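You operate a simulated robot arm through the tools that you are given. There is no shell and no other tool.

You are at the controls of a simulated robot arm. One attempt, no reset.

TASK
Switch the boiler off, let its steam off to zero and drain it into the grey tub.
Fine: In that order; the tub from the boiler's bench; by white lever and orange paddle; white and yellow levers shut again; no spills; the tub stays under the spout.

Only the result counts: the job must be done as asked and must still hold three seconds after the hand-in. Knocking over, shifting, dropping, spilling or breaking anything else fails it.

THE ROBOT
A 6-joint arm with a two-finger gripper, fixed in place. Base frame: the origin is on the floor under the middle of its stand, x ahead of it, y to its left, z up; the work surface is at about z = 80. Units: cm, degrees, N and s.
It reaches about 157.2 cm from its shoulder. Its first joint turns from -166.0 to 166.0 degrees. Payload 2.45 kg.
Tool frame: the origin (TCP) lies between the finger pads and is the grasp point; the fingertips stand 2 cm ahead of it; z points along the fingers, y is the line along which they close. The gripper opens to 14 cm; its body begins 16.8 cm behind the TCP.
Orientation is that of the tool frame in the base frame, as a unit quaternion [w, x, y, z]. With the fingers straight down and closing along the base's y, the tool's x points along the base's -x, its y along +y and its z along -z.

THE INTERFACE
- The arm moves only by the tool step_arm. Its argument "steps" is one flat list of numbers, 7 for each row, row after row: the shift along the tool's x, y, z in units of 150 mm (1.0 is 150 mm), then the turn, a rotation vector about the tool's x, y, z in units of 90 degrees (1.0 is 90 degrees), then the finger opening in cm, from 0 to 14. In form: [tx, ty, tz, ax, ay, az, claw, tx, ty, tz, ax, ay, az, claw, ...]. A call has 1 to 20 rows; each row is the pose to reach, as a shift and turn from the pose commanded when the call began, along the tool's axes at that moment. A call with a number of a shift or a turn outside -1 to 1 is refused whole. Each row takes 0.2 s and may step no farther than 5 cm and 8.6 degrees from the row before; otherwise, or with a gripper value out of range, the whole call is refused. Where a pose cannot be reached the arm comes as near as it can. A force on the tool above 90 N (or 10 N above the force at the start of the call, whichever is more), or a blocked arm, ends the call early, and 0.2 s more pass. The fingers move at their own pace (about 4.5 cm/s each) and stop on an object; they squeeze with about 27 N. The grip force told is the motor's: it shows also when the fingers shut on nothing. Time passes only in rows, and 0.2 s behind the last, so rows that repeat a pose let the fingers close. The reply holds the time, the measured pose of the TCP, the force on the tool along the base axes, the opening and the grip force, in the units named above and with some noise, with the torque about the TCP (base axes, N m) and any sound that the robot's microphone picked up.
- Cameras (640 x 400 px; columns grow to the right, rows downward): "scene" is fixed at [21.79, -50.97, 170.33]; the picture's right is [0.66, -0.75, 0.00], its down [-0.41, -0.36, -0.84] and it looks along [0.63, 0.55, -0.54] (base axes); focal length 315 px, centre (320, 200). "wrist" rides on the gripper at [7.8, 1.1, -20.9] in the tool frame; the picture's right is [-0.14, 0.99, 0.00], its down [-0.92, -0.13, -0.37] and it looks along [-0.37, -0.05, 0.93] (tool axes); focal length 280 px, centre (320, 200). There is no depth. A picture from a camera that has moved, and an enlarged one, comes with that camera's place and axes in the base frame and with its lens. The place of the scene camera against the robot may be out by one fixed shift of up to 1.2 cm in any direction.
- camera(camera): a new picture of that camera. No time passes.
- enlarge(camera, box): a new picture of the part [left, top, right, bottom] of that camera's present view, enlarged. No time passes.
- hand_in(): hands the job in; it is judged then, once.

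Nothing tells you positions but the pictures and the camera data. Unless the task says otherwise, let go and move clear before handing in.

The tools are called after ">>>" as name(argument=value, ...) on one line, values as JSON. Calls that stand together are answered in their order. step_arm: Moves the arm, as the interface text tells. Its arguments: {"type":"object","properties":{"steps":{"type":"array","items":{"type":"number"}}},"required":["steps"]} The other tools are called the same way: camera (camera) takes a picture; enlarge (camera, box) takes an enlarged picture of a part of a camera's view; hand_in () hands the job in.

At the start:

```text
time: 0.0
tool_pos: [52.77, 19.97, 150.97]
ee_rot: [0.0, 0.0, 1.0, 0.0]
contact_force: [0.4, 0.1, -0.3]
torque: [-0.07, -0.02, 0.02]
opening: 13.99
gripper_force: 0.1
```

scene: 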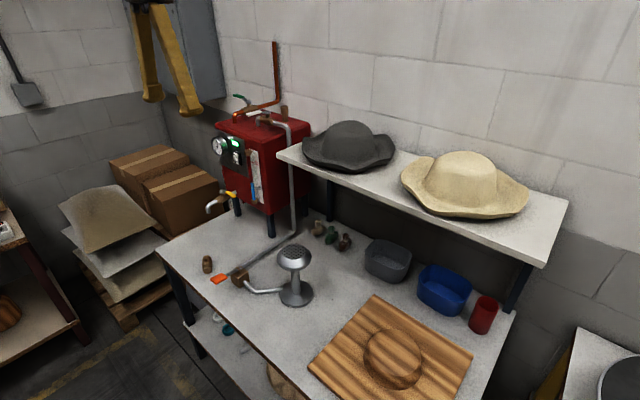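
wrist: 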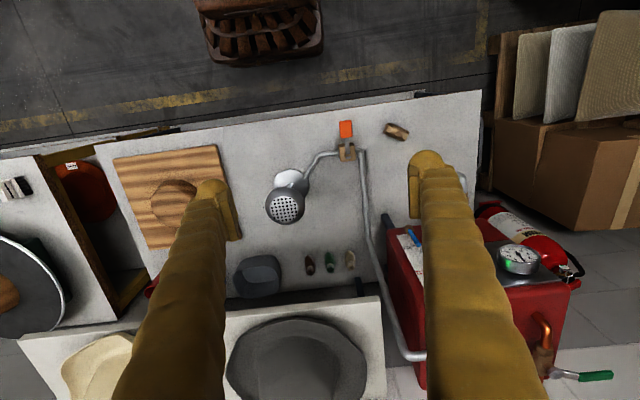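

I see a red boiler at the back left of a bench, with a steam wand/foot pedal, a grey tub and a blue tub on the bench. I'll look closer at all parts before moving.

>>> enlarge(camera="scene", box=[180, 30, 340, 130])

>>> enlarge(camera="scene", box=[180, 120, 340, 220])

>>> enlarge(camera="scene", box=[180, 210, 340, 310])

>>> enlarge(camera="scene", box=[300, 200, 540, 350])

>>> enlarge(camera="wrist", box=[380, 200, 640, 400])

>>> enlarge(camera="wrist", box=[240, 90, 500, 290])

```text
4.00 times, centred on (260, 80) of scene
camera zoom: at [21.79, -50.97, 170.33], right [0.66, -0.75, 0.0], down [-0.41, -0.36, -0.84], along [0.63, 0.55, -0.54], focal length 1261 px, centre (560, 680)
```

zoom: 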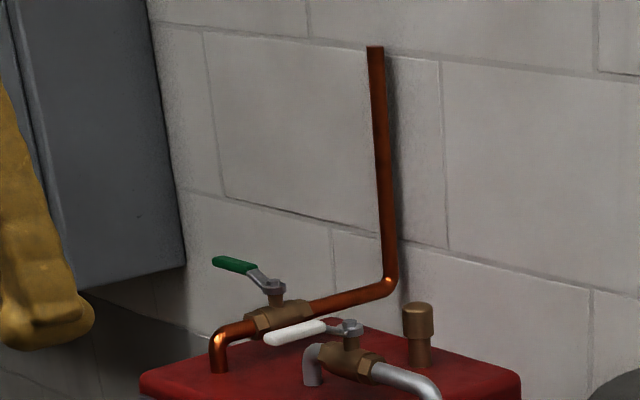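

```text
4.00 times, centred on (260, 170) of scene
camera zoom: at [21.79, -50.97, 170.33], right [0.66, -0.75, 0.0], down [-0.41, -0.36, -0.84], along [0.63, 0.55, -0.54], focal length 1261 px, centre (560, 320)
```

zoom: 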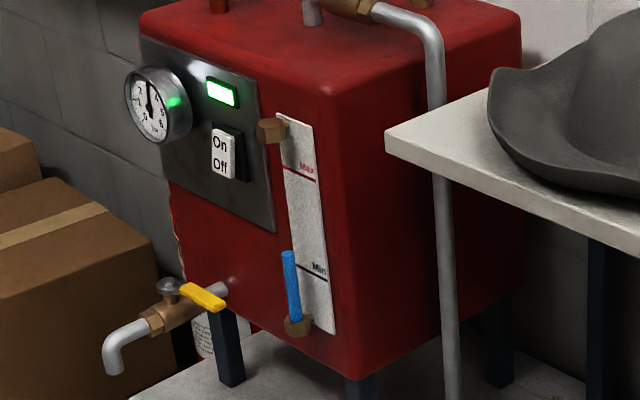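

```text
4.00 times, centred on (260, 260) of scene
camera zoom: at [21.79, -50.97, 170.33], right [0.66, -0.75, 0.0], down [-0.41, -0.36, -0.84], along [0.63, 0.55, -0.54], focal length 1261 px, centre (560, -40)
```

zoom: 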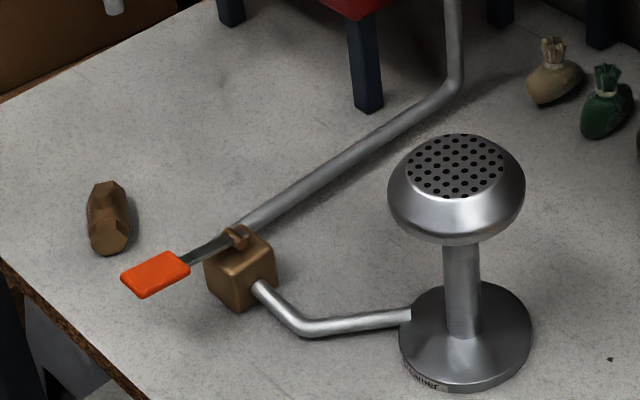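

```text
2.67 times, centred on (420, 275) of scene
camera zoom: at [21.79, -50.97, 170.33], right [0.66, -0.75, 0.0], down [-0.41, -0.36, -0.84], along [0.63, 0.55, -0.54], focal length 840 px, centre (53, 0)
```

zoom: 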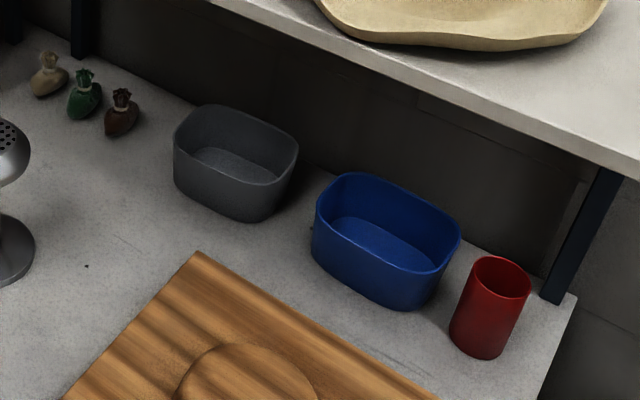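

```text
2.00 times, centred on (510, 300) of wrist
camera zoom: at [45.14, 21.15, 171.87], right [0.14, 0.99, 0.0], down [0.92, -0.13, 0.37], along [0.37, -0.05, -0.93], focal length 561 px, centre (-60, 0)
```

zoom: 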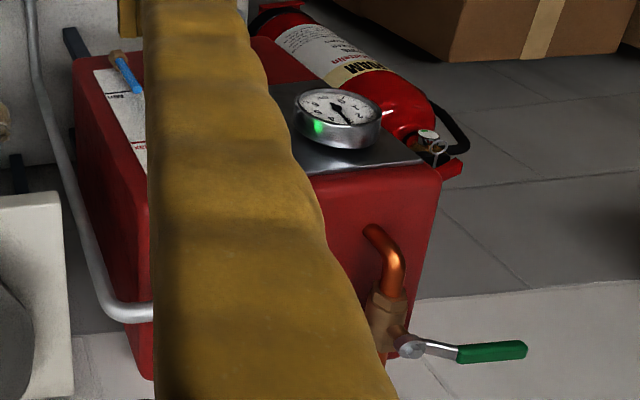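

```text
2.00 times, centred on (370, 190) of wrist
camera zoom: at [45.14, 21.15, 171.87], right [0.14, 0.99, 0.0], down [0.92, -0.13, 0.37], along [0.37, -0.05, -0.93], focal length 561 px, centre (220, 220)
```

zoom: 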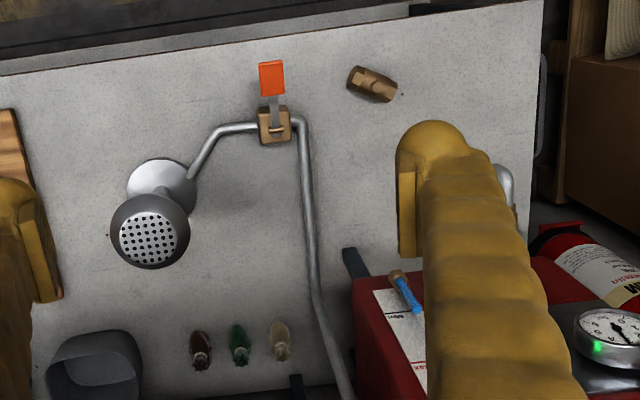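

The boiler stands at about x 88–115, y 35–65 with its front panel facing the robot; the yellow drain valve is at its lower left front and the grey tub is at the back right. I'll tilt the gripper forward and move left for a close look at the panel.

>>> step_arm(steps=[0, 0.1667, 0.0, 0, -0.0833, 0, 14, 0, 0.3333, 0.0, 0, -0.1667, 0, 14, 0, 0.5, 0.0, 0, -0.25, 0, 14, 0, 0.6667, 0.0, 0, -0.3333, 0, 14, 0, 0.8333, 0.0, 0, -0.4167, 0, 14, 0, 1.0, 0.0, 0, -0.5, 0, 14])

>>> camera(camera="wrist")

>>> camera(camera="scene")

```text
time: 1.4
tool_pos: [52.9, 34.96, 151.13]
ee_rot: [0.383, 0.0, 0.924, 0.001]
contact_force: [0.5, 0.8, -0.3]
torque: [0.01, -0.01, -0.02]
opening: 14.01
gripper_force: 0.1
```

```text
taken
camera wrist: at [32.57, 36.15, 160.4], right [0.1, 0.99, 0.1], down [0.39, -0.13, 0.91], along [0.92, -0.05, -0.4], focal length 280 px, centre (320, 200)
```

wrist: 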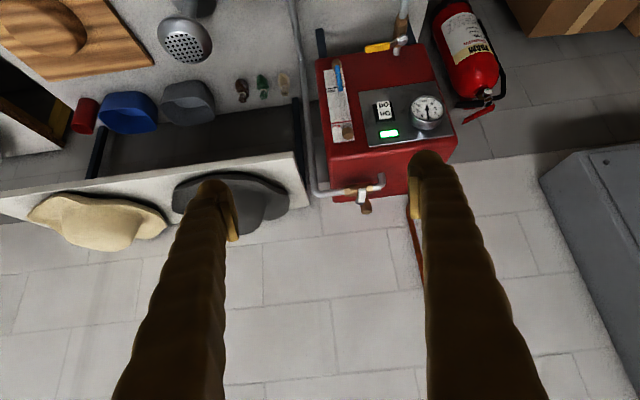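

```text
taken
```

scene: 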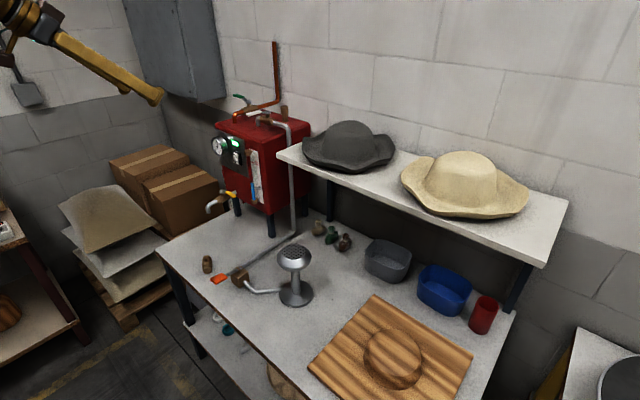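

The panel is now visible (upside-down) from the wrist camera. I'll enlarge the panel, the top valves and the drain spout to get positions.

>>> enlarge(camera="wrist", box=[300, 0, 480, 112])

>>> enlarge(camera="wrist", box=[300, 80, 480, 192])

>>> enlarge(camera="wrist", box=[290, 140, 470, 252])

>>> enlarge(camera="wrist", box=[60, 0, 320, 160])

```text
3.56 times, centred on (390, 56) of wrist
camera zoom: at [32.57, 36.15, 160.4], right [0.1, 0.99, 0.1], down [0.39, -0.13, 0.91], along [0.92, -0.05, -0.4], focal length 997 px, centre (71, 712)
```

zoom: 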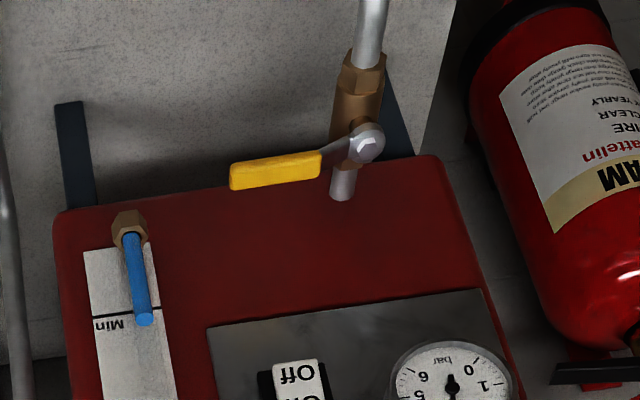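

```text
3.56 times, centred on (390, 136) of wrist
camera zoom: at [32.57, 36.15, 160.4], right [0.1, 0.99, 0.1], down [0.39, -0.13, 0.91], along [0.92, -0.05, -0.4], focal length 997 px, centre (71, 428)
```

zoom: 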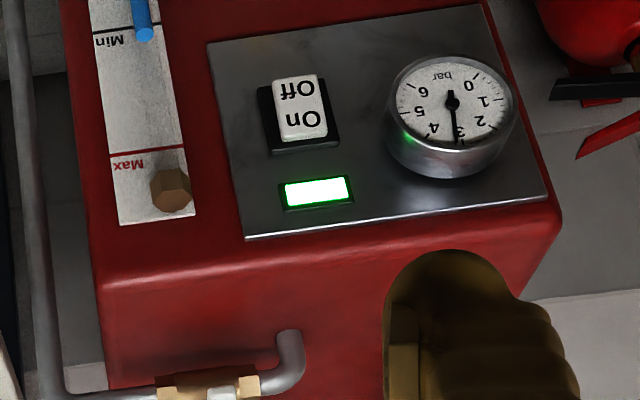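

```text
3.56 times, centred on (380, 196) of wrist
camera zoom: at [32.57, 36.15, 160.4], right [0.1, 0.99, 0.1], down [0.39, -0.13, 0.91], along [0.92, -0.05, -0.4], focal length 997 px, centre (107, 214)
```

zoom: 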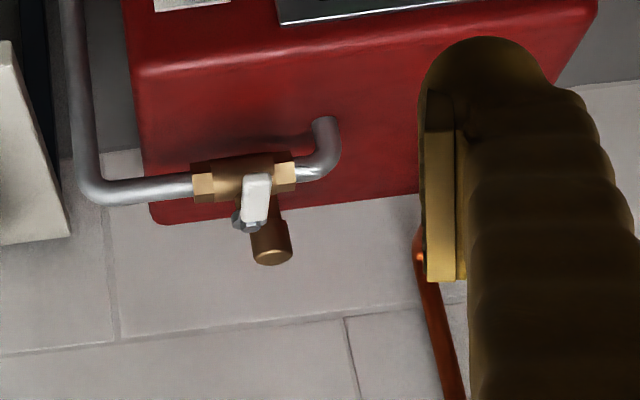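

```text
2.46 times, centred on (190, 80) of wrist
camera zoom: at [32.57, 36.15, 160.4], right [0.1, 0.99, 0.1], down [0.39, -0.13, 0.91], along [0.92, -0.05, -0.4], focal length 690 px, centre (640, 495)
```

zoom: 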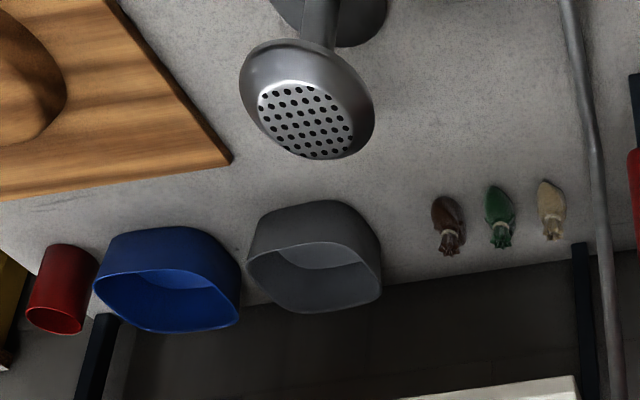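

From two views: switch about (87, 50.7, 116) with "Off" the lower half, white lever pivot (98, 42, 134) pointing at me, yellow lever pivot (82, 57, 100.5), spout tip about (73.5, 57.5, 93), paddle about (57, 27, 88.5), gauge near 3 bar. I'll level the tool, close the fingers and line up with the "Off" half.

>>> step_arm(steps=[0.1571, 0.1667, 0.1571, 0, -0.0833, 0, 0, 0.3142, 0.3333, 0.3142, 0, -0.1667, 0, 0, 0.4713, 0.5, 0.4713, 0, -0.25, 0, 0, 0.6284, 0.6667, 0.6284, 0, -0.3333, 0, 0, 0.7855, 0.8333, 0.7855, 0, -0.4167, 0, 0, 0.9426, 1.0, 0.9426, 0, -0.5, 0, 0])

>>> camera(camera="wrist")

>>> camera(camera="scene")

```text
time: 3.0
tool_pos: [52.69, 47.26, 135.31]
ee_rot: [0.716, 0.028, 0.697, 0.019]
contact_force: [-0.5, 0.3, -0.5]
torque: [-0.02, -0.05, -0.08]
opening: 0.01
gripper_force: 3.3
stopped in row 6: the arm was blocked; the commanded pose is now the measured one
```

```text
taken
camera wrist: at [32.03, 49.37, 127.0], right [0.01, 0.98, 0.2], down [-0.4, -0.18, 0.9], along [0.92, -0.09, 0.39], focal length 280 px, centre (320, 200)
```

wrist: 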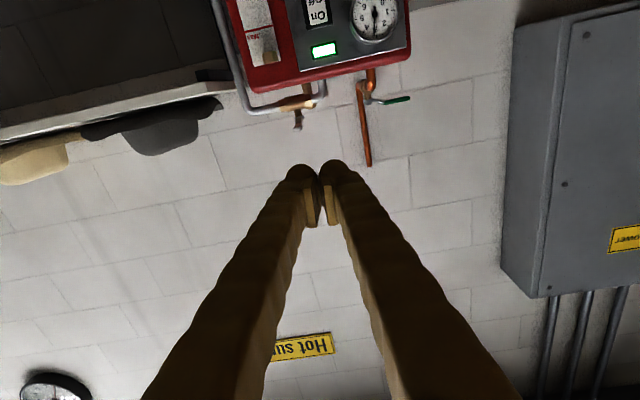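

```text
taken
```

scene: 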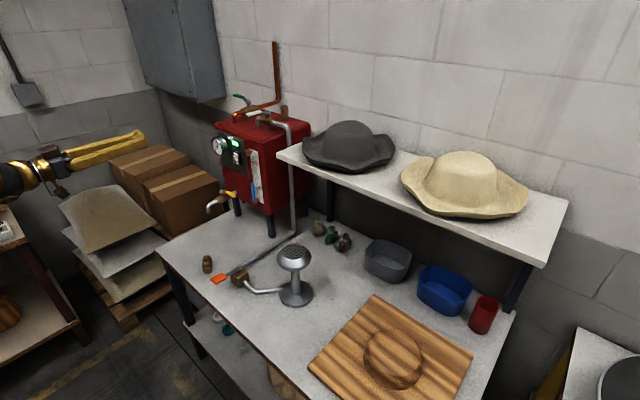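

The arm was blocked short of the pose, probably because the wrist is too near the base in this posture. The path ahead is free, so I'll move forward towards the boiler, lower, and straighten the small roll.

>>> step_arm(steps=[0.168, 0.036, 0.195, -0.0017, 0.0034, -0.0086, 0, 0.336, 0.071, 0.39, -0.0035, 0.0068, -0.0172, 0, 0.504, 0.107, 0.584, -0.0052, 0.0102, -0.0258, 0, 0.672, 0.142, 0.779, -0.007, 0.0136, -0.0344, 0, 0.84, 0.178, 0.974, -0.0087, 0.017, -0.043, 0])

>>> camera(camera="wrist")

>>> camera(camera="scene")

```text
time: 4.2
tool_pos: [67.46, 51.13, 122.26]
ee_rot: [0.706, -0.006, 0.709, -0.003]
contact_force: [0.6, -0.1, 0.7]
torque: [0.04, -0.04, -0.02]
opening: 0.0
gripper_force: 27.2
```

```text
taken
camera wrist: at [46.56, 52.12, 114.54], right [0.0, 0.99, 0.12], down [-0.36, -0.12, 0.92], along [0.93, -0.04, 0.36], focal length 280 px, centre (320, 200)
```

wrist: 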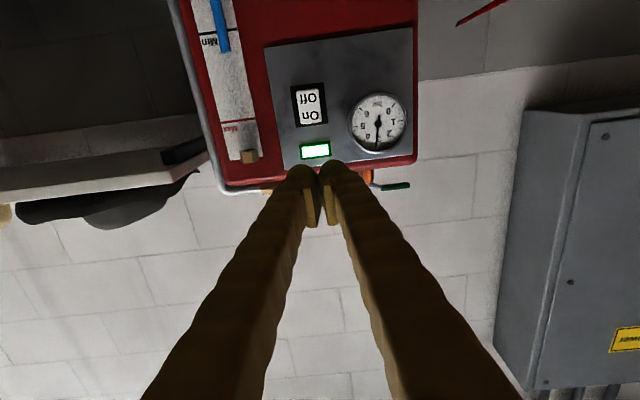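

```text
taken
```

scene: 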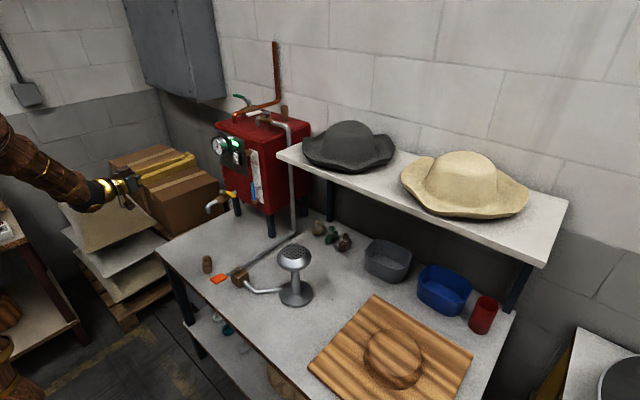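

>>> enlarge(camera="wrist", box=[260, 40, 420, 140])

>>> enlarge(camera="wrist", box=[240, 130, 440, 255])

```text
4.00 times, centred on (340, 90) of wrist
camera zoom: at [46.56, 52.12, 114.54], right [0.0, 0.99, 0.12], down [-0.36, -0.12, 0.92], along [0.93, -0.04, 0.36], focal length 1122 px, centre (240, 640)
```

zoom: 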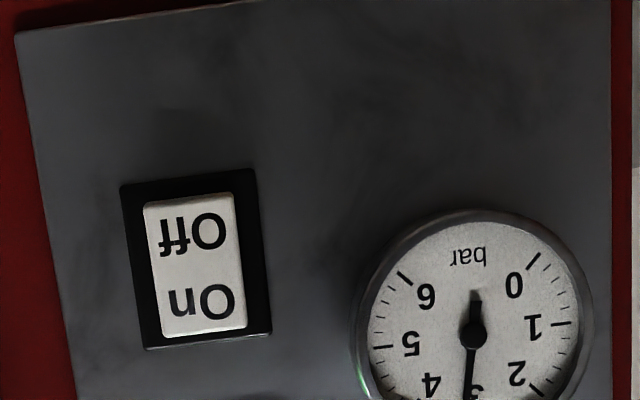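

```text
3.20 times, centred on (340, 192) of wrist
camera zoom: at [46.56, 52.12, 114.54], right [0.0, 0.99, 0.12], down [-0.36, -0.12, 0.92], along [0.93, -0.04, 0.36], focal length 897 px, centre (256, 224)
```

zoom: 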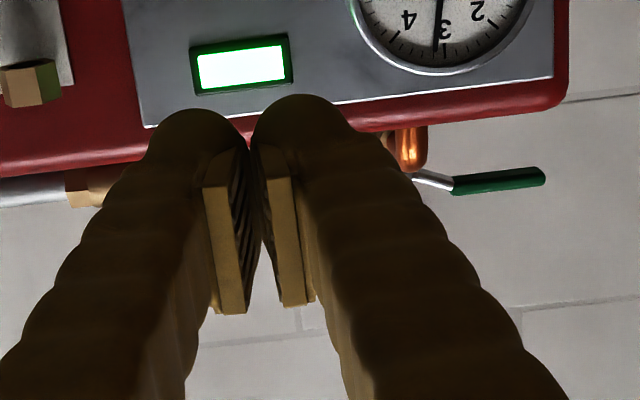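

The panel is about where I estimated, with "Off" at about (87, 50.7, 115). I'll lower to that height and stop about 4 cm short of it.

>>> step_arm(steps=[0.126, -0.0075, 0.225, 0, 0, 0, 0, 0.252, -0.015, 0.45, 0, 0, 0, 0, 0.378, -0.0225, 0.675, 0, 0, 0, 0, 0.504, -0.03, 0.9, 0, 0, 0, 0])

>>> camera(camera="wrist")

>>> enlarge(camera="scene", box=[160, 100, 320, 200])

```text
time: 5.2
tool_pos: [81.15, 50.63, 115.17]
ee_rot: [0.706, -0.006, 0.708, -0.002]
contact_force: [0.4, 0.7, 0.1]
torque: [0.0, 0.02, 0.0]
opening: 0.01
gripper_force: 26.9
```

```text
taken
camera wrist: at [60.24, 51.58, 107.36], right [0.0, 0.99, 0.13], down [-0.37, -0.12, 0.92], along [0.93, -0.04, 0.36], focal length 280 px, centre (320, 200)
```

wrist: 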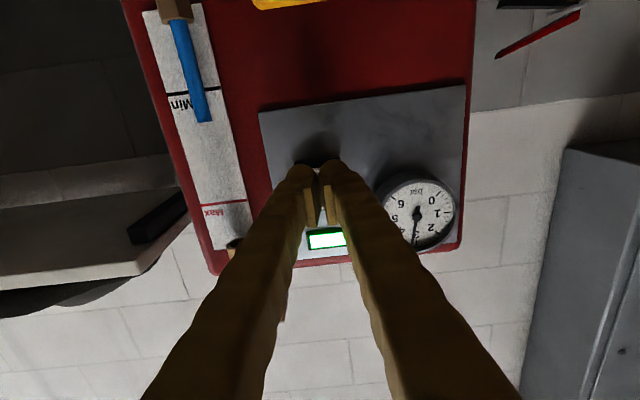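

```text
4.00 times, centred on (240, 150) of scene
camera zoom: at [21.79, -50.97, 170.33], right [0.66, -0.75, 0.0], down [-0.41, -0.36, -0.84], along [0.63, 0.55, -0.54], focal length 1261 px, centre (640, 400)
```

zoom: 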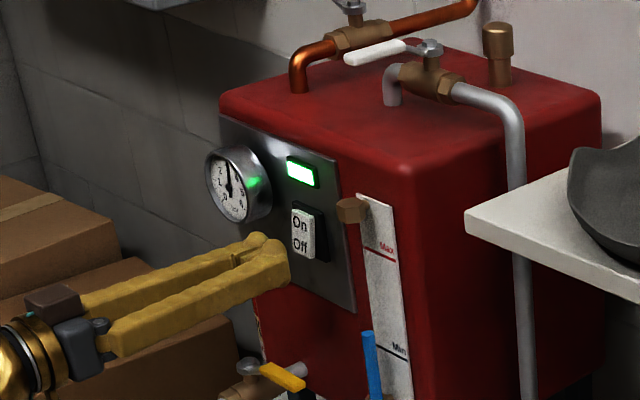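

The fingertips line up with the lower half of the rocker. I'll drop 0.7 cm and advance slowly to press "Off".

>>> step_arm(steps=[0.047, 0, 0.1, 0, 0, 0, 0, 0.047, 0, 0.16, 0, 0, 0, 0, 0.047, 0, 0.2, 0, 0, 0, 0, 0.047, 0, 0.23, 0, 0, 0, 0, 0.047, 0, 0.25, 0, 0, 0, 0])

>>> enlarge(camera="scene", box=[160, 100, 320, 200])

```text
time: 6.2
tool_pos: [84.13, 50.73, 114.23]
ee_rot: [0.706, -0.007, 0.709, -0.002]
contact_force: [-32.1, -6.5, 6.0]
torque: [0.05, -0.51, -0.25]
opening: 0.59
gripper_force: 29.5
stopped in row 5: the force on the tool passed its limit at 106 N (the readings are from after the stop); the commanded pose is now the measured one
```

```text
4.00 times, centred on (240, 150) of scene
camera zoom: at [21.79, -50.97, 170.33], right [0.66, -0.75, 0.0], down [-0.41, -0.36, -0.84], along [0.63, 0.55, -0.54], focal length 1261 px, centre (640, 400)
```

zoom: 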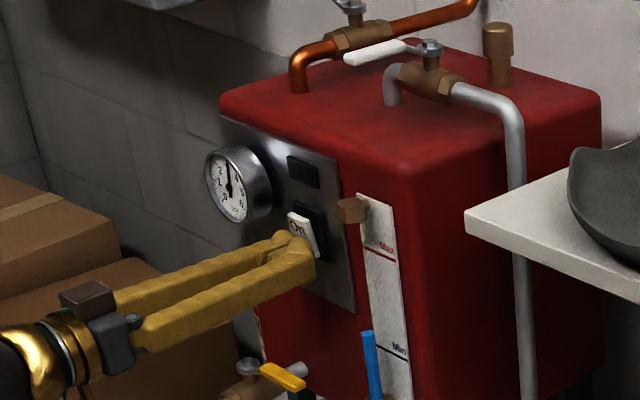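

The indicator light went out, so the switch is off. I'll back away and check it, then get a closer look at the white valve.

>>> step_arm(steps=[0, 0, -0.2, 0, 0, 0, 0, 0, 0, -0.5, 0, 0, 0, 0, 0, 0, -0.8, 0, 0, 0, 0, 0, 0, -1.0, 0, 0, 0, 0])

>>> enlarge(camera="scene", box=[160, 100, 320, 200])

>>> enlarge(camera="scene", box=[220, 90, 300, 140])

>>> enlarge(camera="wrist", box=[260, 0, 500, 150])

```text
time: 7.2
tool_pos: [69.06, 50.54, 114.31]
ee_rot: [0.705, -0.006, 0.709, -0.002]
contact_force: [0.5, -0.6, -0.6]
torque: [-0.01, 0.0, 0.0]
opening: 0.0
gripper_force: 29.3
```

```text
4.00 times, centred on (240, 150) of scene
camera zoom: at [21.79, -50.97, 170.33], right [0.66, -0.75, 0.0], down [-0.41, -0.36, -0.84], along [0.63, 0.55, -0.54], focal length 1261 px, centre (640, 400)
```

zoom: 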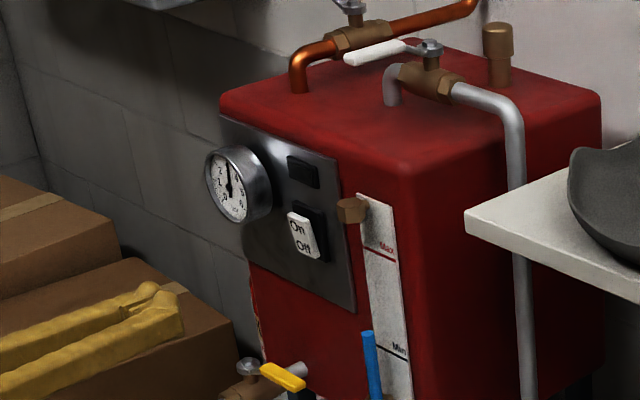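

```text
8.00 times, centred on (260, 115) of scene
camera zoom: at [21.79, -50.97, 170.33], right [0.66, -0.75, 0.0], down [-0.41, -0.36, -0.84], along [0.63, 0.55, -0.54], focal length 2521 px, centre (800, 880)
```

zoom: 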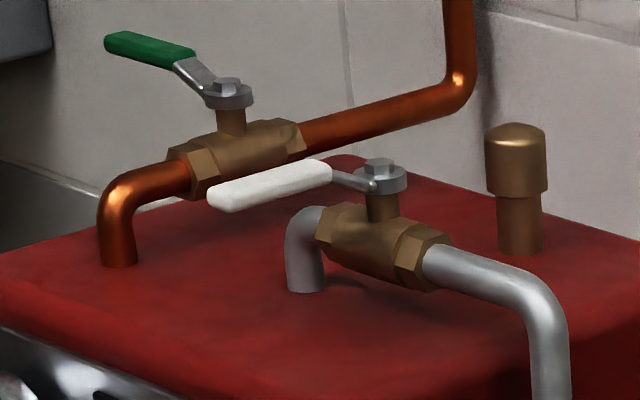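

```text
2.67 times, centred on (380, 75) of wrist
camera zoom: at [48.27, 51.42, 106.67], right [-0.01, 0.99, 0.13], down [-0.36, -0.12, 0.92], along [0.93, -0.04, 0.36], focal length 748 px, centre (160, 533)
```

zoom: 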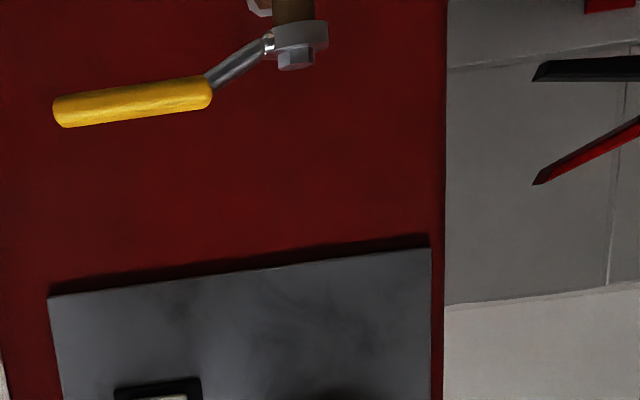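

The switch now shows the lower (Off) half pressed in and the light is dark, with the pressure still at about 3 bar. Next I'll raise the hand and turn it vertical over the white valve.

>>> step_arm(steps=[-0.1667, -0.04, 0, 0, 0.0833, 0, 2, -0.3333, -0.08, 0, 0, 0.1667, 0, 4, -0.5, -0.12, 0, 0, 0.25, 0, 4, -0.6667, -0.16, 0, 0, 0.3333, 0, 4, -0.8333, -0.2, 0, 0, 0.4167, 0, 4, -1.0, -0.24, 0, 0, 0.5, 0, 4])

>>> camera(camera="wrist")

```text
time: 8.7
tool_pos: [69.39, 47.24, 129.41]
ee_rot: [0.381, -0.005, 0.925, -0.005]
contact_force: [0.1, 0.0, -0.4]
torque: [0.0, -0.03, 0.01]
opening: 4.0
gripper_force: 0.0
```

```text
taken
camera wrist: at [49.1, 48.36, 138.7], right [0.09, 0.99, 0.09], down [0.4, -0.11, 0.91], along [0.91, -0.05, -0.4], focal length 280 px, centre (320, 200)
```

wrist: 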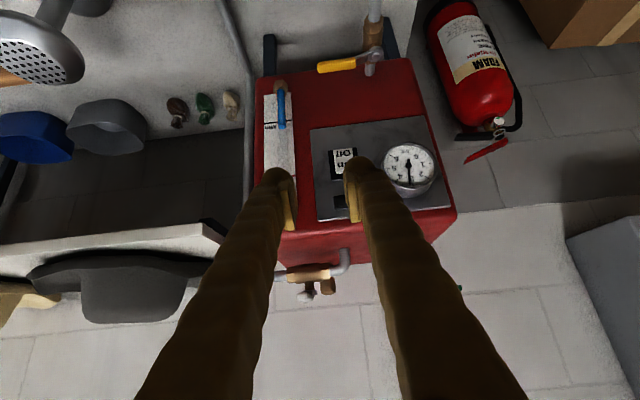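

>>> step_arm(steps=[-0.165, -0.047, -0.0865, 0, 0.0833, 0, 4, -0.33, -0.093, -0.173, 0, 0.1667, 0, 4, -0.495, -0.14, -0.2595, 0, 0.25, 0, 4, -0.66, -0.187, -0.346, 0, 0.3333, 0, 4, -0.825, -0.233, -0.4325, 0, 0.4167, 0, 4, -0.99, -0.28, -0.519, 0, 0.5, 0, 4])

>>> camera(camera="wrist")

```text
time: 10.1
tool_pos: [74.43, 42.99, 145.64]
ee_rot: [-0.003, -0.004, 1.0, -0.006]
contact_force: [-0.3, -0.2, 1.8]
torque: [0.09, -0.15, 0.03]
opening: 4.0
gripper_force: 0.1
```

```text
taken
camera wrist: at [66.73, 44.31, 166.49], right [0.13, 0.99, -0.01], down [0.92, -0.12, 0.37], along [0.36, -0.06, -0.93], focal length 280 px, centre (320, 200)
```

wrist: 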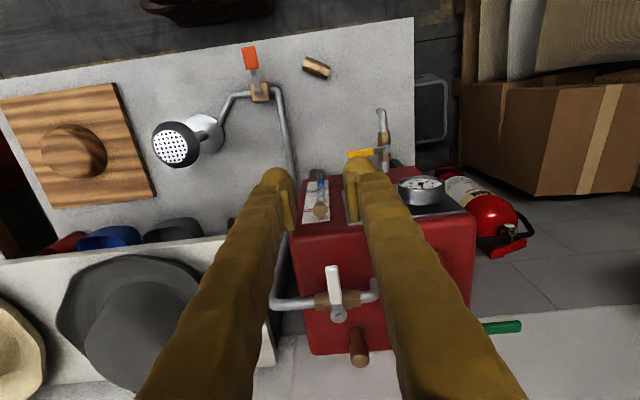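

>>> enlarge(camera="wrist", box=[340, 60, 480, 160])

>>> enlarge(camera="wrist", box=[270, 230, 430, 380])

>>> enlarge(camera="wrist", box=[210, 30, 350, 130])

```text
4.00 times, centred on (410, 110) of wrist
camera zoom: at [66.73, 44.31, 166.49], right [0.13, 0.99, -0.01], down [0.92, -0.12, 0.37], along [0.36, -0.06, -0.93], focal length 1122 px, centre (-40, 560)
```

zoom: 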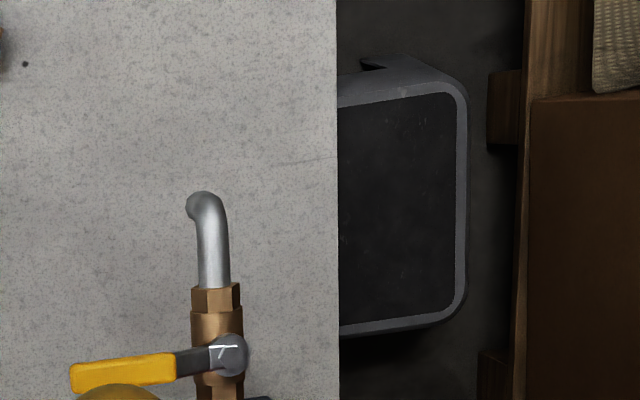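

```text
2.67 times, centred on (350, 305) of wrist
camera zoom: at [66.73, 44.31, 166.49], right [0.13, 0.99, -0.01], down [0.92, -0.12, 0.37], along [0.36, -0.06, -0.93], focal length 748 px, centre (240, -80)
```

zoom: 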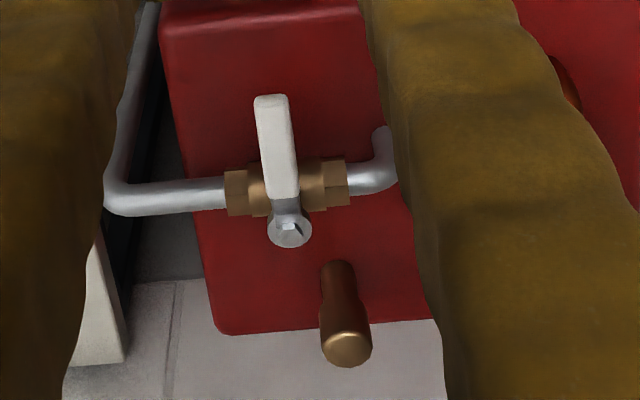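

```text
4.00 times, centred on (280, 80) of wrist
camera zoom: at [66.73, 44.31, 166.49], right [0.13, 0.99, -0.01], down [0.92, -0.12, 0.37], along [0.36, -0.06, -0.93], focal length 1122 px, centre (480, 680)
```

zoom: 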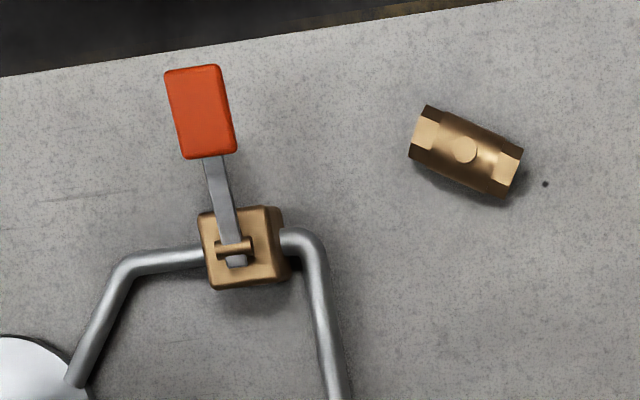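

The white handle runs along x at y≈42.5 from its pivot (97.5) to its tip (88), height about 135; spout tip confirmed at about (73.4, 57.6). I'll move above the handle first.

>>> step_arm(steps=[-0.25, -0.01, 0, 0, 0, 0, 4, -0.5, -0.02, 0, 0, 0, 0, 4, -0.75, -0.03, 0, 0, 0, 0, 4, -1.0, -0.03, 0, 0, 0, 0, 4])

>>> camera(camera="wrist")

>>> enlarge(camera="scene", box=[180, 50, 340, 150])

```text
time: 11.1
tool_pos: [86.42, 41.31, 142.09]
ee_rot: [0.0, -0.004, 1.0, -0.004]
contact_force: [0.4, -0.5, 0.4]
torque: [-0.01, -0.05, 0.01]
opening: 3.98
gripper_force: 0.1
out of reach, approached as far as the arm can: row 2, 3, 4
```

```text
taken
camera wrist: at [78.55, 42.59, 162.93], right [0.13, 0.99, -0.01], down [0.92, -0.12, 0.37], along [0.37, -0.06, -0.93], focal length 280 px, centre (320, 200)
```

wrist: 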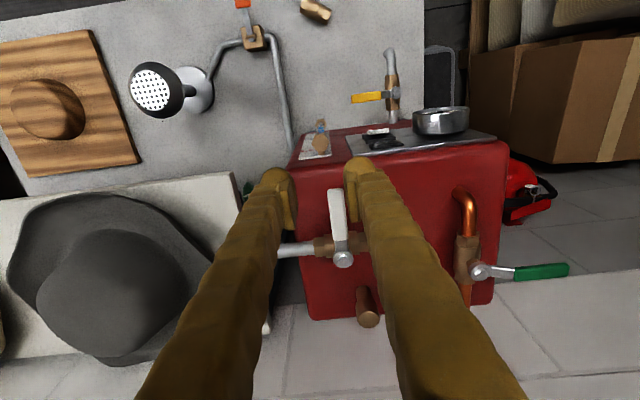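

```text
4.00 times, centred on (260, 100) of scene
camera zoom: at [21.79, -50.97, 170.33], right [0.66, -0.75, 0.0], down [-0.41, -0.36, -0.84], along [0.63, 0.55, -0.54], focal length 1261 px, centre (560, 600)
```

zoom: 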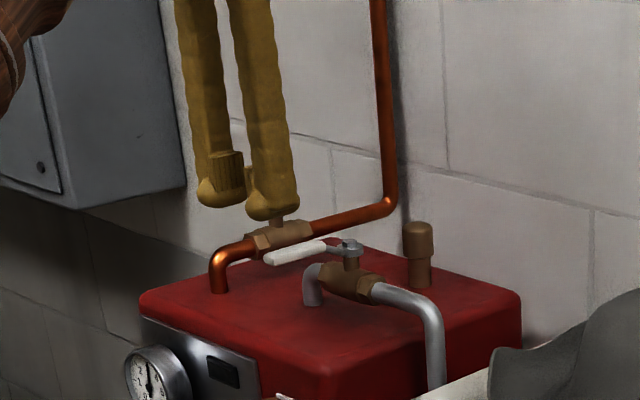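

The arm can't reach that far with the hand vertical, so I'll tilt it 30° forward, close the fingers and come down on the right side of the white handle to push it. First I'll position above.

>>> step_arm(steps=[-0.075, -0.065, 0, 0, -0.0833, 0, 2, -0.15, -0.13, 0, 0, -0.1667, 0, 0, -0.225, -0.195, 0, 0, -0.25, 0, 0, -0.3, -0.26, 0, 0, -0.3333, 0, 0])

>>> camera(camera="wrist")

>>> enlarge(camera="scene", box=[180, 50, 340, 150])

```text
time: 12.1
tool_pos: [90.98, 37.45, 141.88]
ee_rot: [0.257, -0.005, 0.966, -0.005]
contact_force: [0.0, 0.2, 0.2]
torque: [0.0, 0.02, -0.05]
opening: 0.0
gripper_force: 26.7
```

```text
taken
camera wrist: at [73.86, 38.64, 156.2], right [0.11, 0.99, 0.06], down [0.62, -0.11, 0.78], along [0.78, -0.05, -0.63], focal length 280 px, centre (320, 200)
```

wrist: 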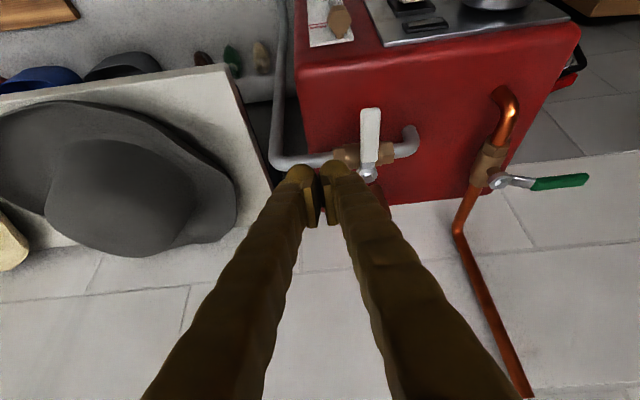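

```text
4.00 times, centred on (260, 100) of scene
camera zoom: at [21.79, -50.97, 170.33], right [0.66, -0.75, 0.0], down [-0.41, -0.36, -0.84], along [0.63, 0.55, -0.54], focal length 1261 px, centre (560, 600)
```

zoom: 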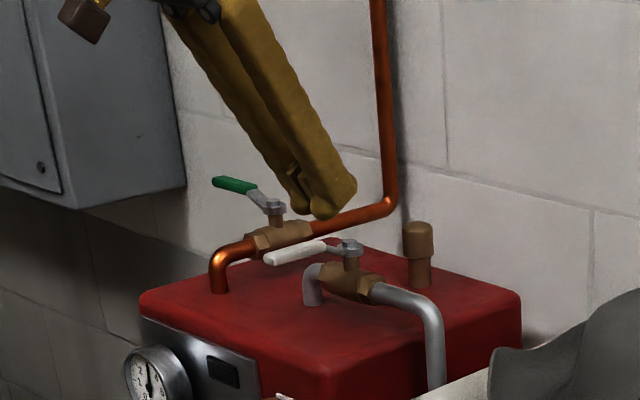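

The hand reaches here. I'll lower the closed fingers beside the handle on its right side.

>>> step_arm(steps=[0.0767, 0, 0.1327, 0, 0, 0, 0, 0.1533, 0, 0.2653, 0, 0, 0, 0, 0.23, 0, 0.398, 0, 0, 0, 0, 0.23, 0.07, 0.398, 0, 0, 0, 0])

>>> camera(camera="wrist")

>>> enlarge(camera="scene", box=[220, 70, 300, 120])

```text
time: 13.1
tool_pos: [91.05, 38.49, 135.11]
ee_rot: [0.257, -0.005, 0.966, -0.005]
contact_force: [1.1, 0.0, 0.2]
torque: [0.01, 0.0, 0.01]
opening: 0.0
gripper_force: 27.4
```

```text
taken
camera wrist: at [73.83, 39.7, 149.54], right [0.11, 0.99, 0.06], down [0.62, -0.12, 0.78], along [0.78, -0.05, -0.63], focal length 280 px, centre (320, 200)
```

wrist: 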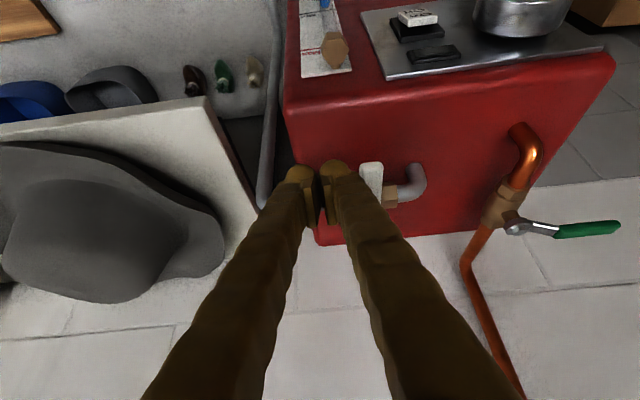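

```text
8.00 times, centred on (260, 95) of scene
camera zoom: at [21.79, -50.97, 170.33], right [0.66, -0.75, 0.0], down [-0.41, -0.36, -0.84], along [0.63, 0.55, -0.54], focal length 2521 px, centre (800, 1040)
```

zoom: 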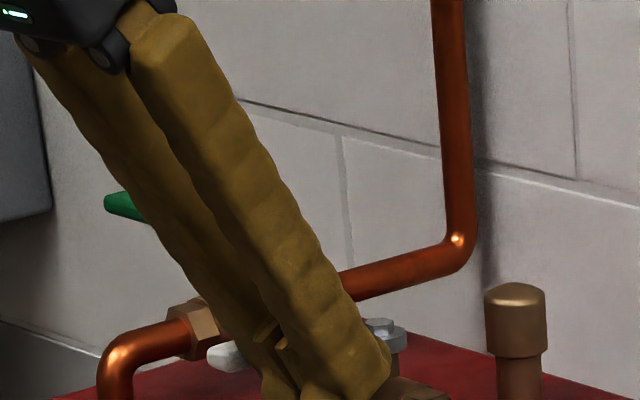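

The fingers are just right of the handle. I'll push gently left in small steps and watch the force.

>>> step_arm(steps=[0, 0.033, 0, 0, 0, 0, 0, 0, 0.06, 0, 0, 0, 0, 0, 0, 0.08, 0, 0, 0, 0, 0, 0, 0.1, 0, 0, 0, 0, 0])

>>> camera(camera="wrist")

```text
time: 14.1
tool_pos: [90.99, 39.32, 135.29]
ee_rot: [0.256, -0.003, 0.967, -0.007]
contact_force: [-10.0, -84.0, 3.1]
torque: [0.2, 0.03, 0.13]
opening: 0.01
gripper_force: 27.1
```

```text
taken
camera wrist: at [73.82, 40.71, 149.51], right [0.12, 0.99, 0.05], down [0.62, -0.11, 0.78], along [0.78, -0.06, -0.63], focal length 280 px, centre (320, 200)
```

wrist: 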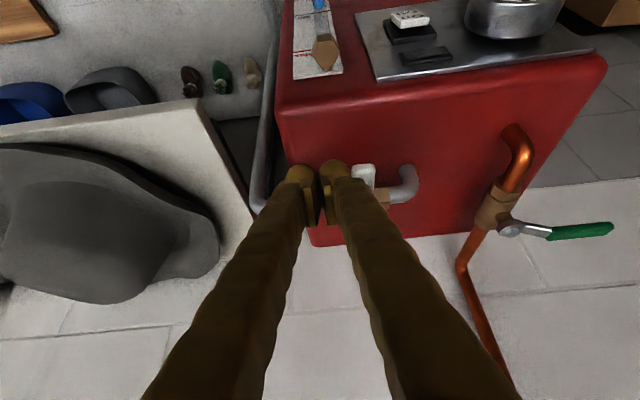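

The handle does not give to the left (84 N with no motion), so that is its stop; it must open the other way. I'll back off, lift over and come down on its left side.

>>> step_arm(steps=[0, -0.1, 0, 0, 0, 0, 0, -0.117, -0.1, -0.202, 0, 0, 0, 0, -0.233, -0.1, -0.404, 0, 0, 0, 0, -0.233, 0.12, -0.404, 0, 0, 0, 0, -0.233, 0.34, -0.404, 0, 0, 0, 0, -0.233, 0.534, -0.404, 0, 0, 0, 0, -0.117, 0.534, -0.202, 0, 0, 0, 0, 0, 0.534, 0, 0, 0, 0, 0])

>>> camera(camera="wrist")

>>> enlarge(camera="scene", box=[220, 70, 300, 120])

```text
time: 15.8
tool_pos: [90.99, 48.02, 134.85]
ee_rot: [0.257, -0.004, 0.966, -0.005]
contact_force: [0.0, 0.5, -0.8]
torque: [-0.02, -0.02, 0.01]
opening: 0.0
gripper_force: 26.8
```

```text
taken
camera wrist: at [73.77, 49.26, 149.11], right [0.11, 0.99, 0.06], down [0.62, -0.11, 0.78], along [0.78, -0.05, -0.63], focal length 280 px, centre (320, 200)
```

wrist: 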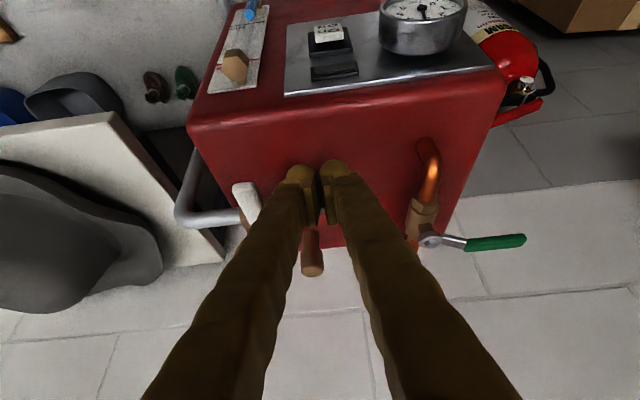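

```text
8.00 times, centred on (260, 95) of scene
camera zoom: at [21.79, -50.97, 170.33], right [0.66, -0.75, 0.0], down [-0.41, -0.36, -0.84], along [0.63, 0.55, -0.54], focal length 2521 px, centre (800, 1040)
```

zoom: 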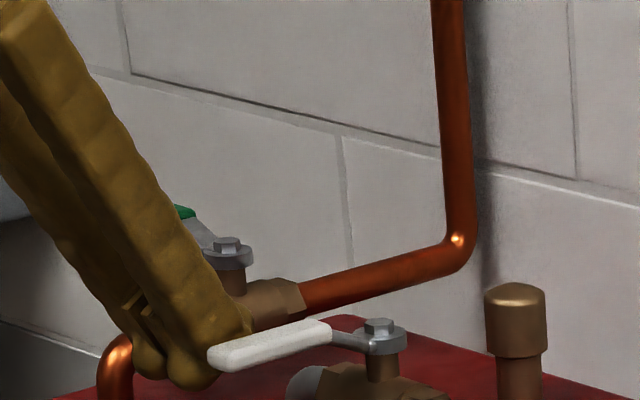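

The fingers are now left of the handle. I'll push gently right.

>>> step_arm(steps=[0, -0.1, 0, 0, 0, 0, 0, 0, -0.133, 0, 0, 0, 0, 0, 0, -0.16, 0, 0, 0, 0, 0, 0, -0.187, 0, 0, 0, 0, 0, 0, -0.213, 0, 0, 0, 0, 0])

>>> enlarge(camera="scene", box=[220, 70, 300, 120])

```text
time: 17.1
tool_pos: [91.05, 44.81, 135.12]
ee_rot: [0.256, -0.005, 0.967, -0.004]
contact_force: [-2.8, 2.2, -0.9]
torque: [0.02, 0.0, -0.04]
opening: 0.02
gripper_force: 26.6
```

```text
8.00 times, centred on (260, 95) of scene
camera zoom: at [21.79, -50.97, 170.33], right [0.66, -0.75, 0.0], down [-0.41, -0.36, -0.84], along [0.63, 0.55, -0.54], focal length 2521 px, centre (800, 1040)
```

zoom: 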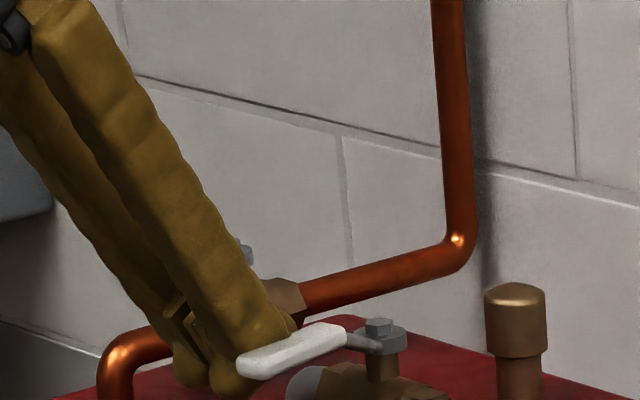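

The handle turns easily this way. I'll follow the arc around the pivot until it lies along the pipe.

>>> step_arm(steps=[0.0404, -0.0733, -0.0233, 0, 0, 0, 0, 0.0404, -0.1667, -0.0233, 0, 0, 0, 0, 0.0127, -0.26, -0.038, 0, 0, 0, 0, -0.0248, -0.3467, -0.0163, 0, 0, 0, 0, -0.0797, -0.4333, 0.0153, 0, 0, 0, 0, -0.1576, -0.5, 0.0603, 0, 0, 0, 0, -0.2211, -0.54, 0.097, 0, 0, 0, 0])

>>> enlarge(camera="scene", box=[220, 70, 300, 120])

>>> camera(camera="wrist")

```text
time: 18.6
tool_pos: [94.5, 36.7, 135.72]
ee_rot: [0.256, -0.004, 0.967, -0.005]
contact_force: [-0.7, -0.7, -1.0]
torque: [0.0, 0.01, 0.0]
opening: 0.0
gripper_force: 26.8
```

```text
8.00 times, centred on (260, 95) of scene
camera zoom: at [21.79, -50.97, 170.33], right [0.66, -0.75, 0.0], down [-0.41, -0.36, -0.84], along [0.63, 0.55, -0.54], focal length 2521 px, centre (800, 1040)
```

zoom: 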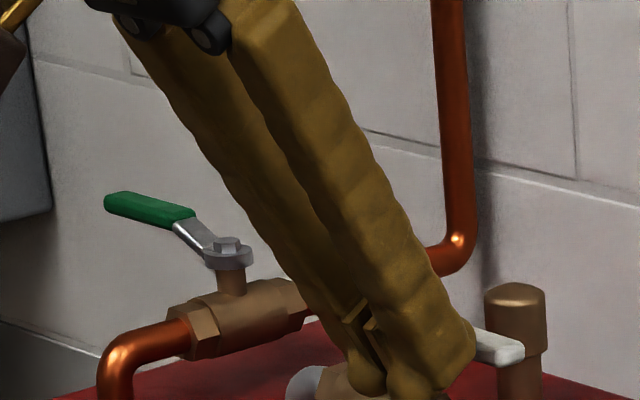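

```text
taken
camera wrist: at [77.33, 37.92, 149.94], right [0.11, 0.99, 0.06], down [0.62, -0.11, 0.78], along [0.78, -0.05, -0.63], focal length 280 px, centre (320, 200)
```

wrist: 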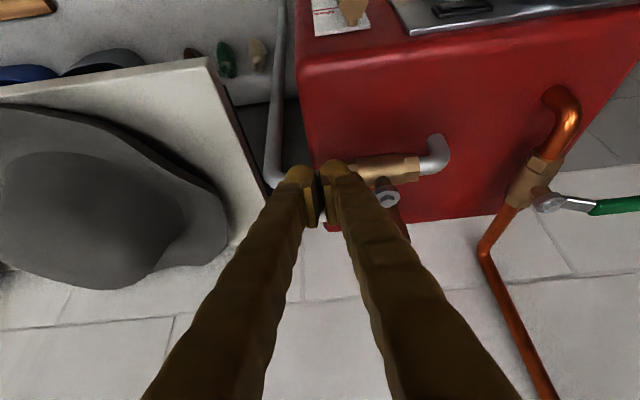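

The handle has swung round to the right. I'll back off a little to see its angle.

>>> step_arm(steps=[0.12, 0, -0.1, 0, 0, 0, 0, 0.2, 0, -0.35, 0, 0, 0, 0, 0.2, 0, -0.6, 0, 0, 0, 0])

>>> enlarge(camera="scene", box=[220, 80, 300, 130])

>>> enlarge(camera="wrist", box=[220, 60, 460, 220])

```text
time: 19.4
tool_pos: [87.4, 36.52, 142.01]
ee_rot: [0.256, -0.005, 0.967, -0.004]
contact_force: [-0.1, 0.2, 0.5]
torque: [-0.04, -0.02, -0.02]
opening: 0.0
gripper_force: 27.2
```

```text
8.00 times, centred on (260, 105) of scene
camera zoom: at [21.79, -50.97, 170.33], right [0.66, -0.75, 0.0], down [-0.41, -0.36, -0.84], along [0.63, 0.55, -0.54], focal length 2521 px, centre (800, 960)
```

zoom: 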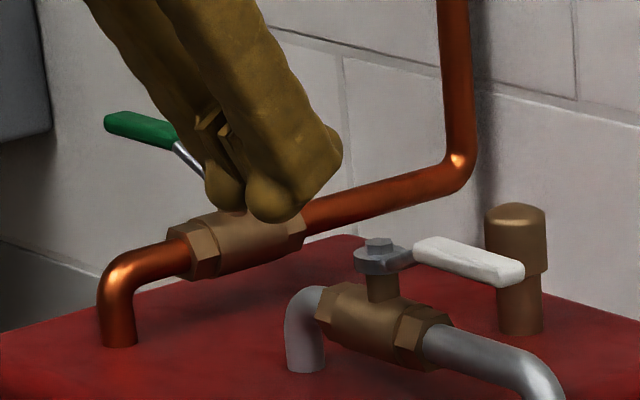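

```text
2.50 times, centred on (340, 140) of wrist
camera zoom: at [70.26, 37.74, 156.28], right [0.11, 0.99, 0.06], down [0.62, -0.11, 0.78], along [0.78, -0.05, -0.63], focal length 701 px, centre (270, 350)
```

zoom: 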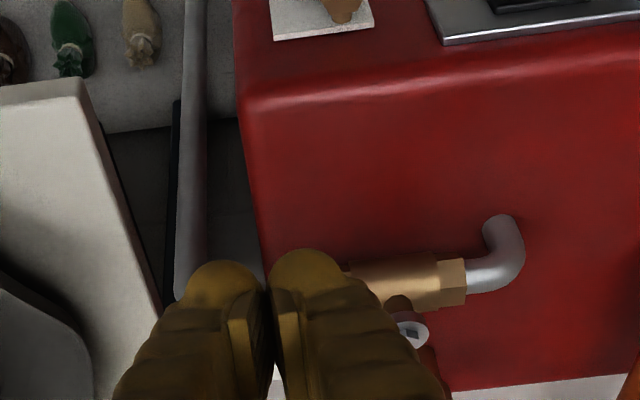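

The handle now lies parallel to the outlet pipe, so the white valve is open. Next I'll bring the hand back to vertical and over the orange paddle.

>>> step_arm(steps=[0.202, -0.083, -0.117, 0, 0.0833, 0, 0, 0.404, -0.167, -0.233, 0, 0.1667, 0, 0, 0.606, -0.25, -0.35, 0, 0.25, 0, 0, 0.808, -0.333, -0.467, 0, 0.3333, 0, 0])

>>> step_arm(steps=[0.2, -0.06, 0.2, 0, 0, 0, 0, 0.4, -0.12, 0.4, 0, 0, 0, 0, 0.6, -0.18, 0.6, 0, 0, 0, 0, 0.8, -0.24, 0.8, 0, 0, 0, 0, 1.0, -0.3, 1.0, 0, 0, 0, 0])

>>> camera(camera="wrist")

>>> enlarge(camera="scene", box=[180, 70, 340, 170])

```text
time: 20.4
tool_pos: [73.41, 31.46, 142.09]
ee_rot: [-0.003, -0.004, 1.0, -0.007]
contact_force: [-0.4, -0.1, 0.0]
torque: [0.01, 0.01, 0.02]
opening: 0.0
gripper_force: 27.4
```

```text
time: 21.6
tool_pos: [58.37, 27.05, 127.01]
ee_rot: [-0.003, -0.004, 1.0, -0.007]
contact_force: [0.1, 0.3, -1.1]
torque: [-0.01, 0.03, 0.01]
opening: 0.02
gripper_force: 27.2
```

```text
taken
camera wrist: at [50.69, 28.35, 147.94], right [0.13, 0.99, -0.01], down [0.92, -0.12, 0.37], along [0.36, -0.06, -0.93], focal length 280 px, centre (320, 200)
```

wrist: 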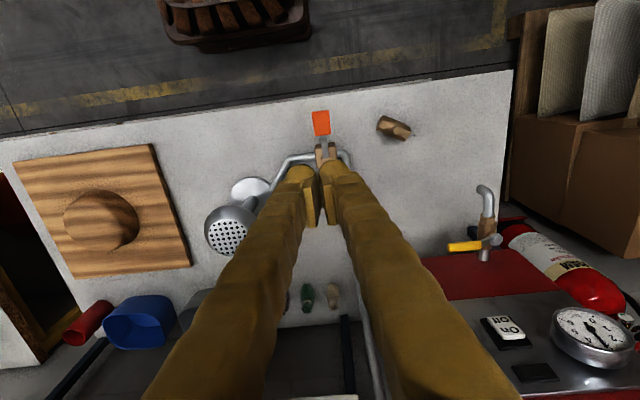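

```text
4.00 times, centred on (260, 120) of scene
camera zoom: at [21.79, -50.97, 170.33], right [0.66, -0.75, 0.0], down [-0.41, -0.36, -0.84], along [0.63, 0.55, -0.54], focal length 1261 px, centre (560, 520)
```

zoom: 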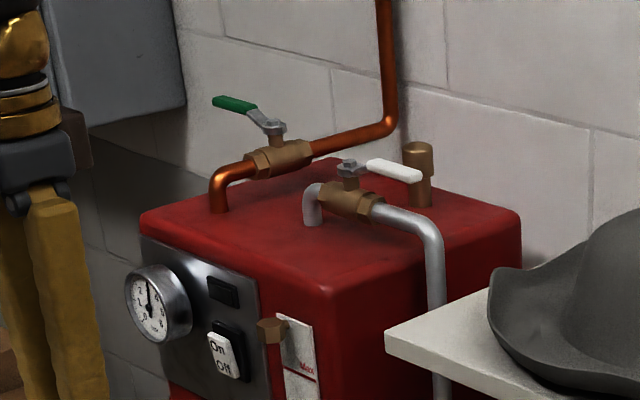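

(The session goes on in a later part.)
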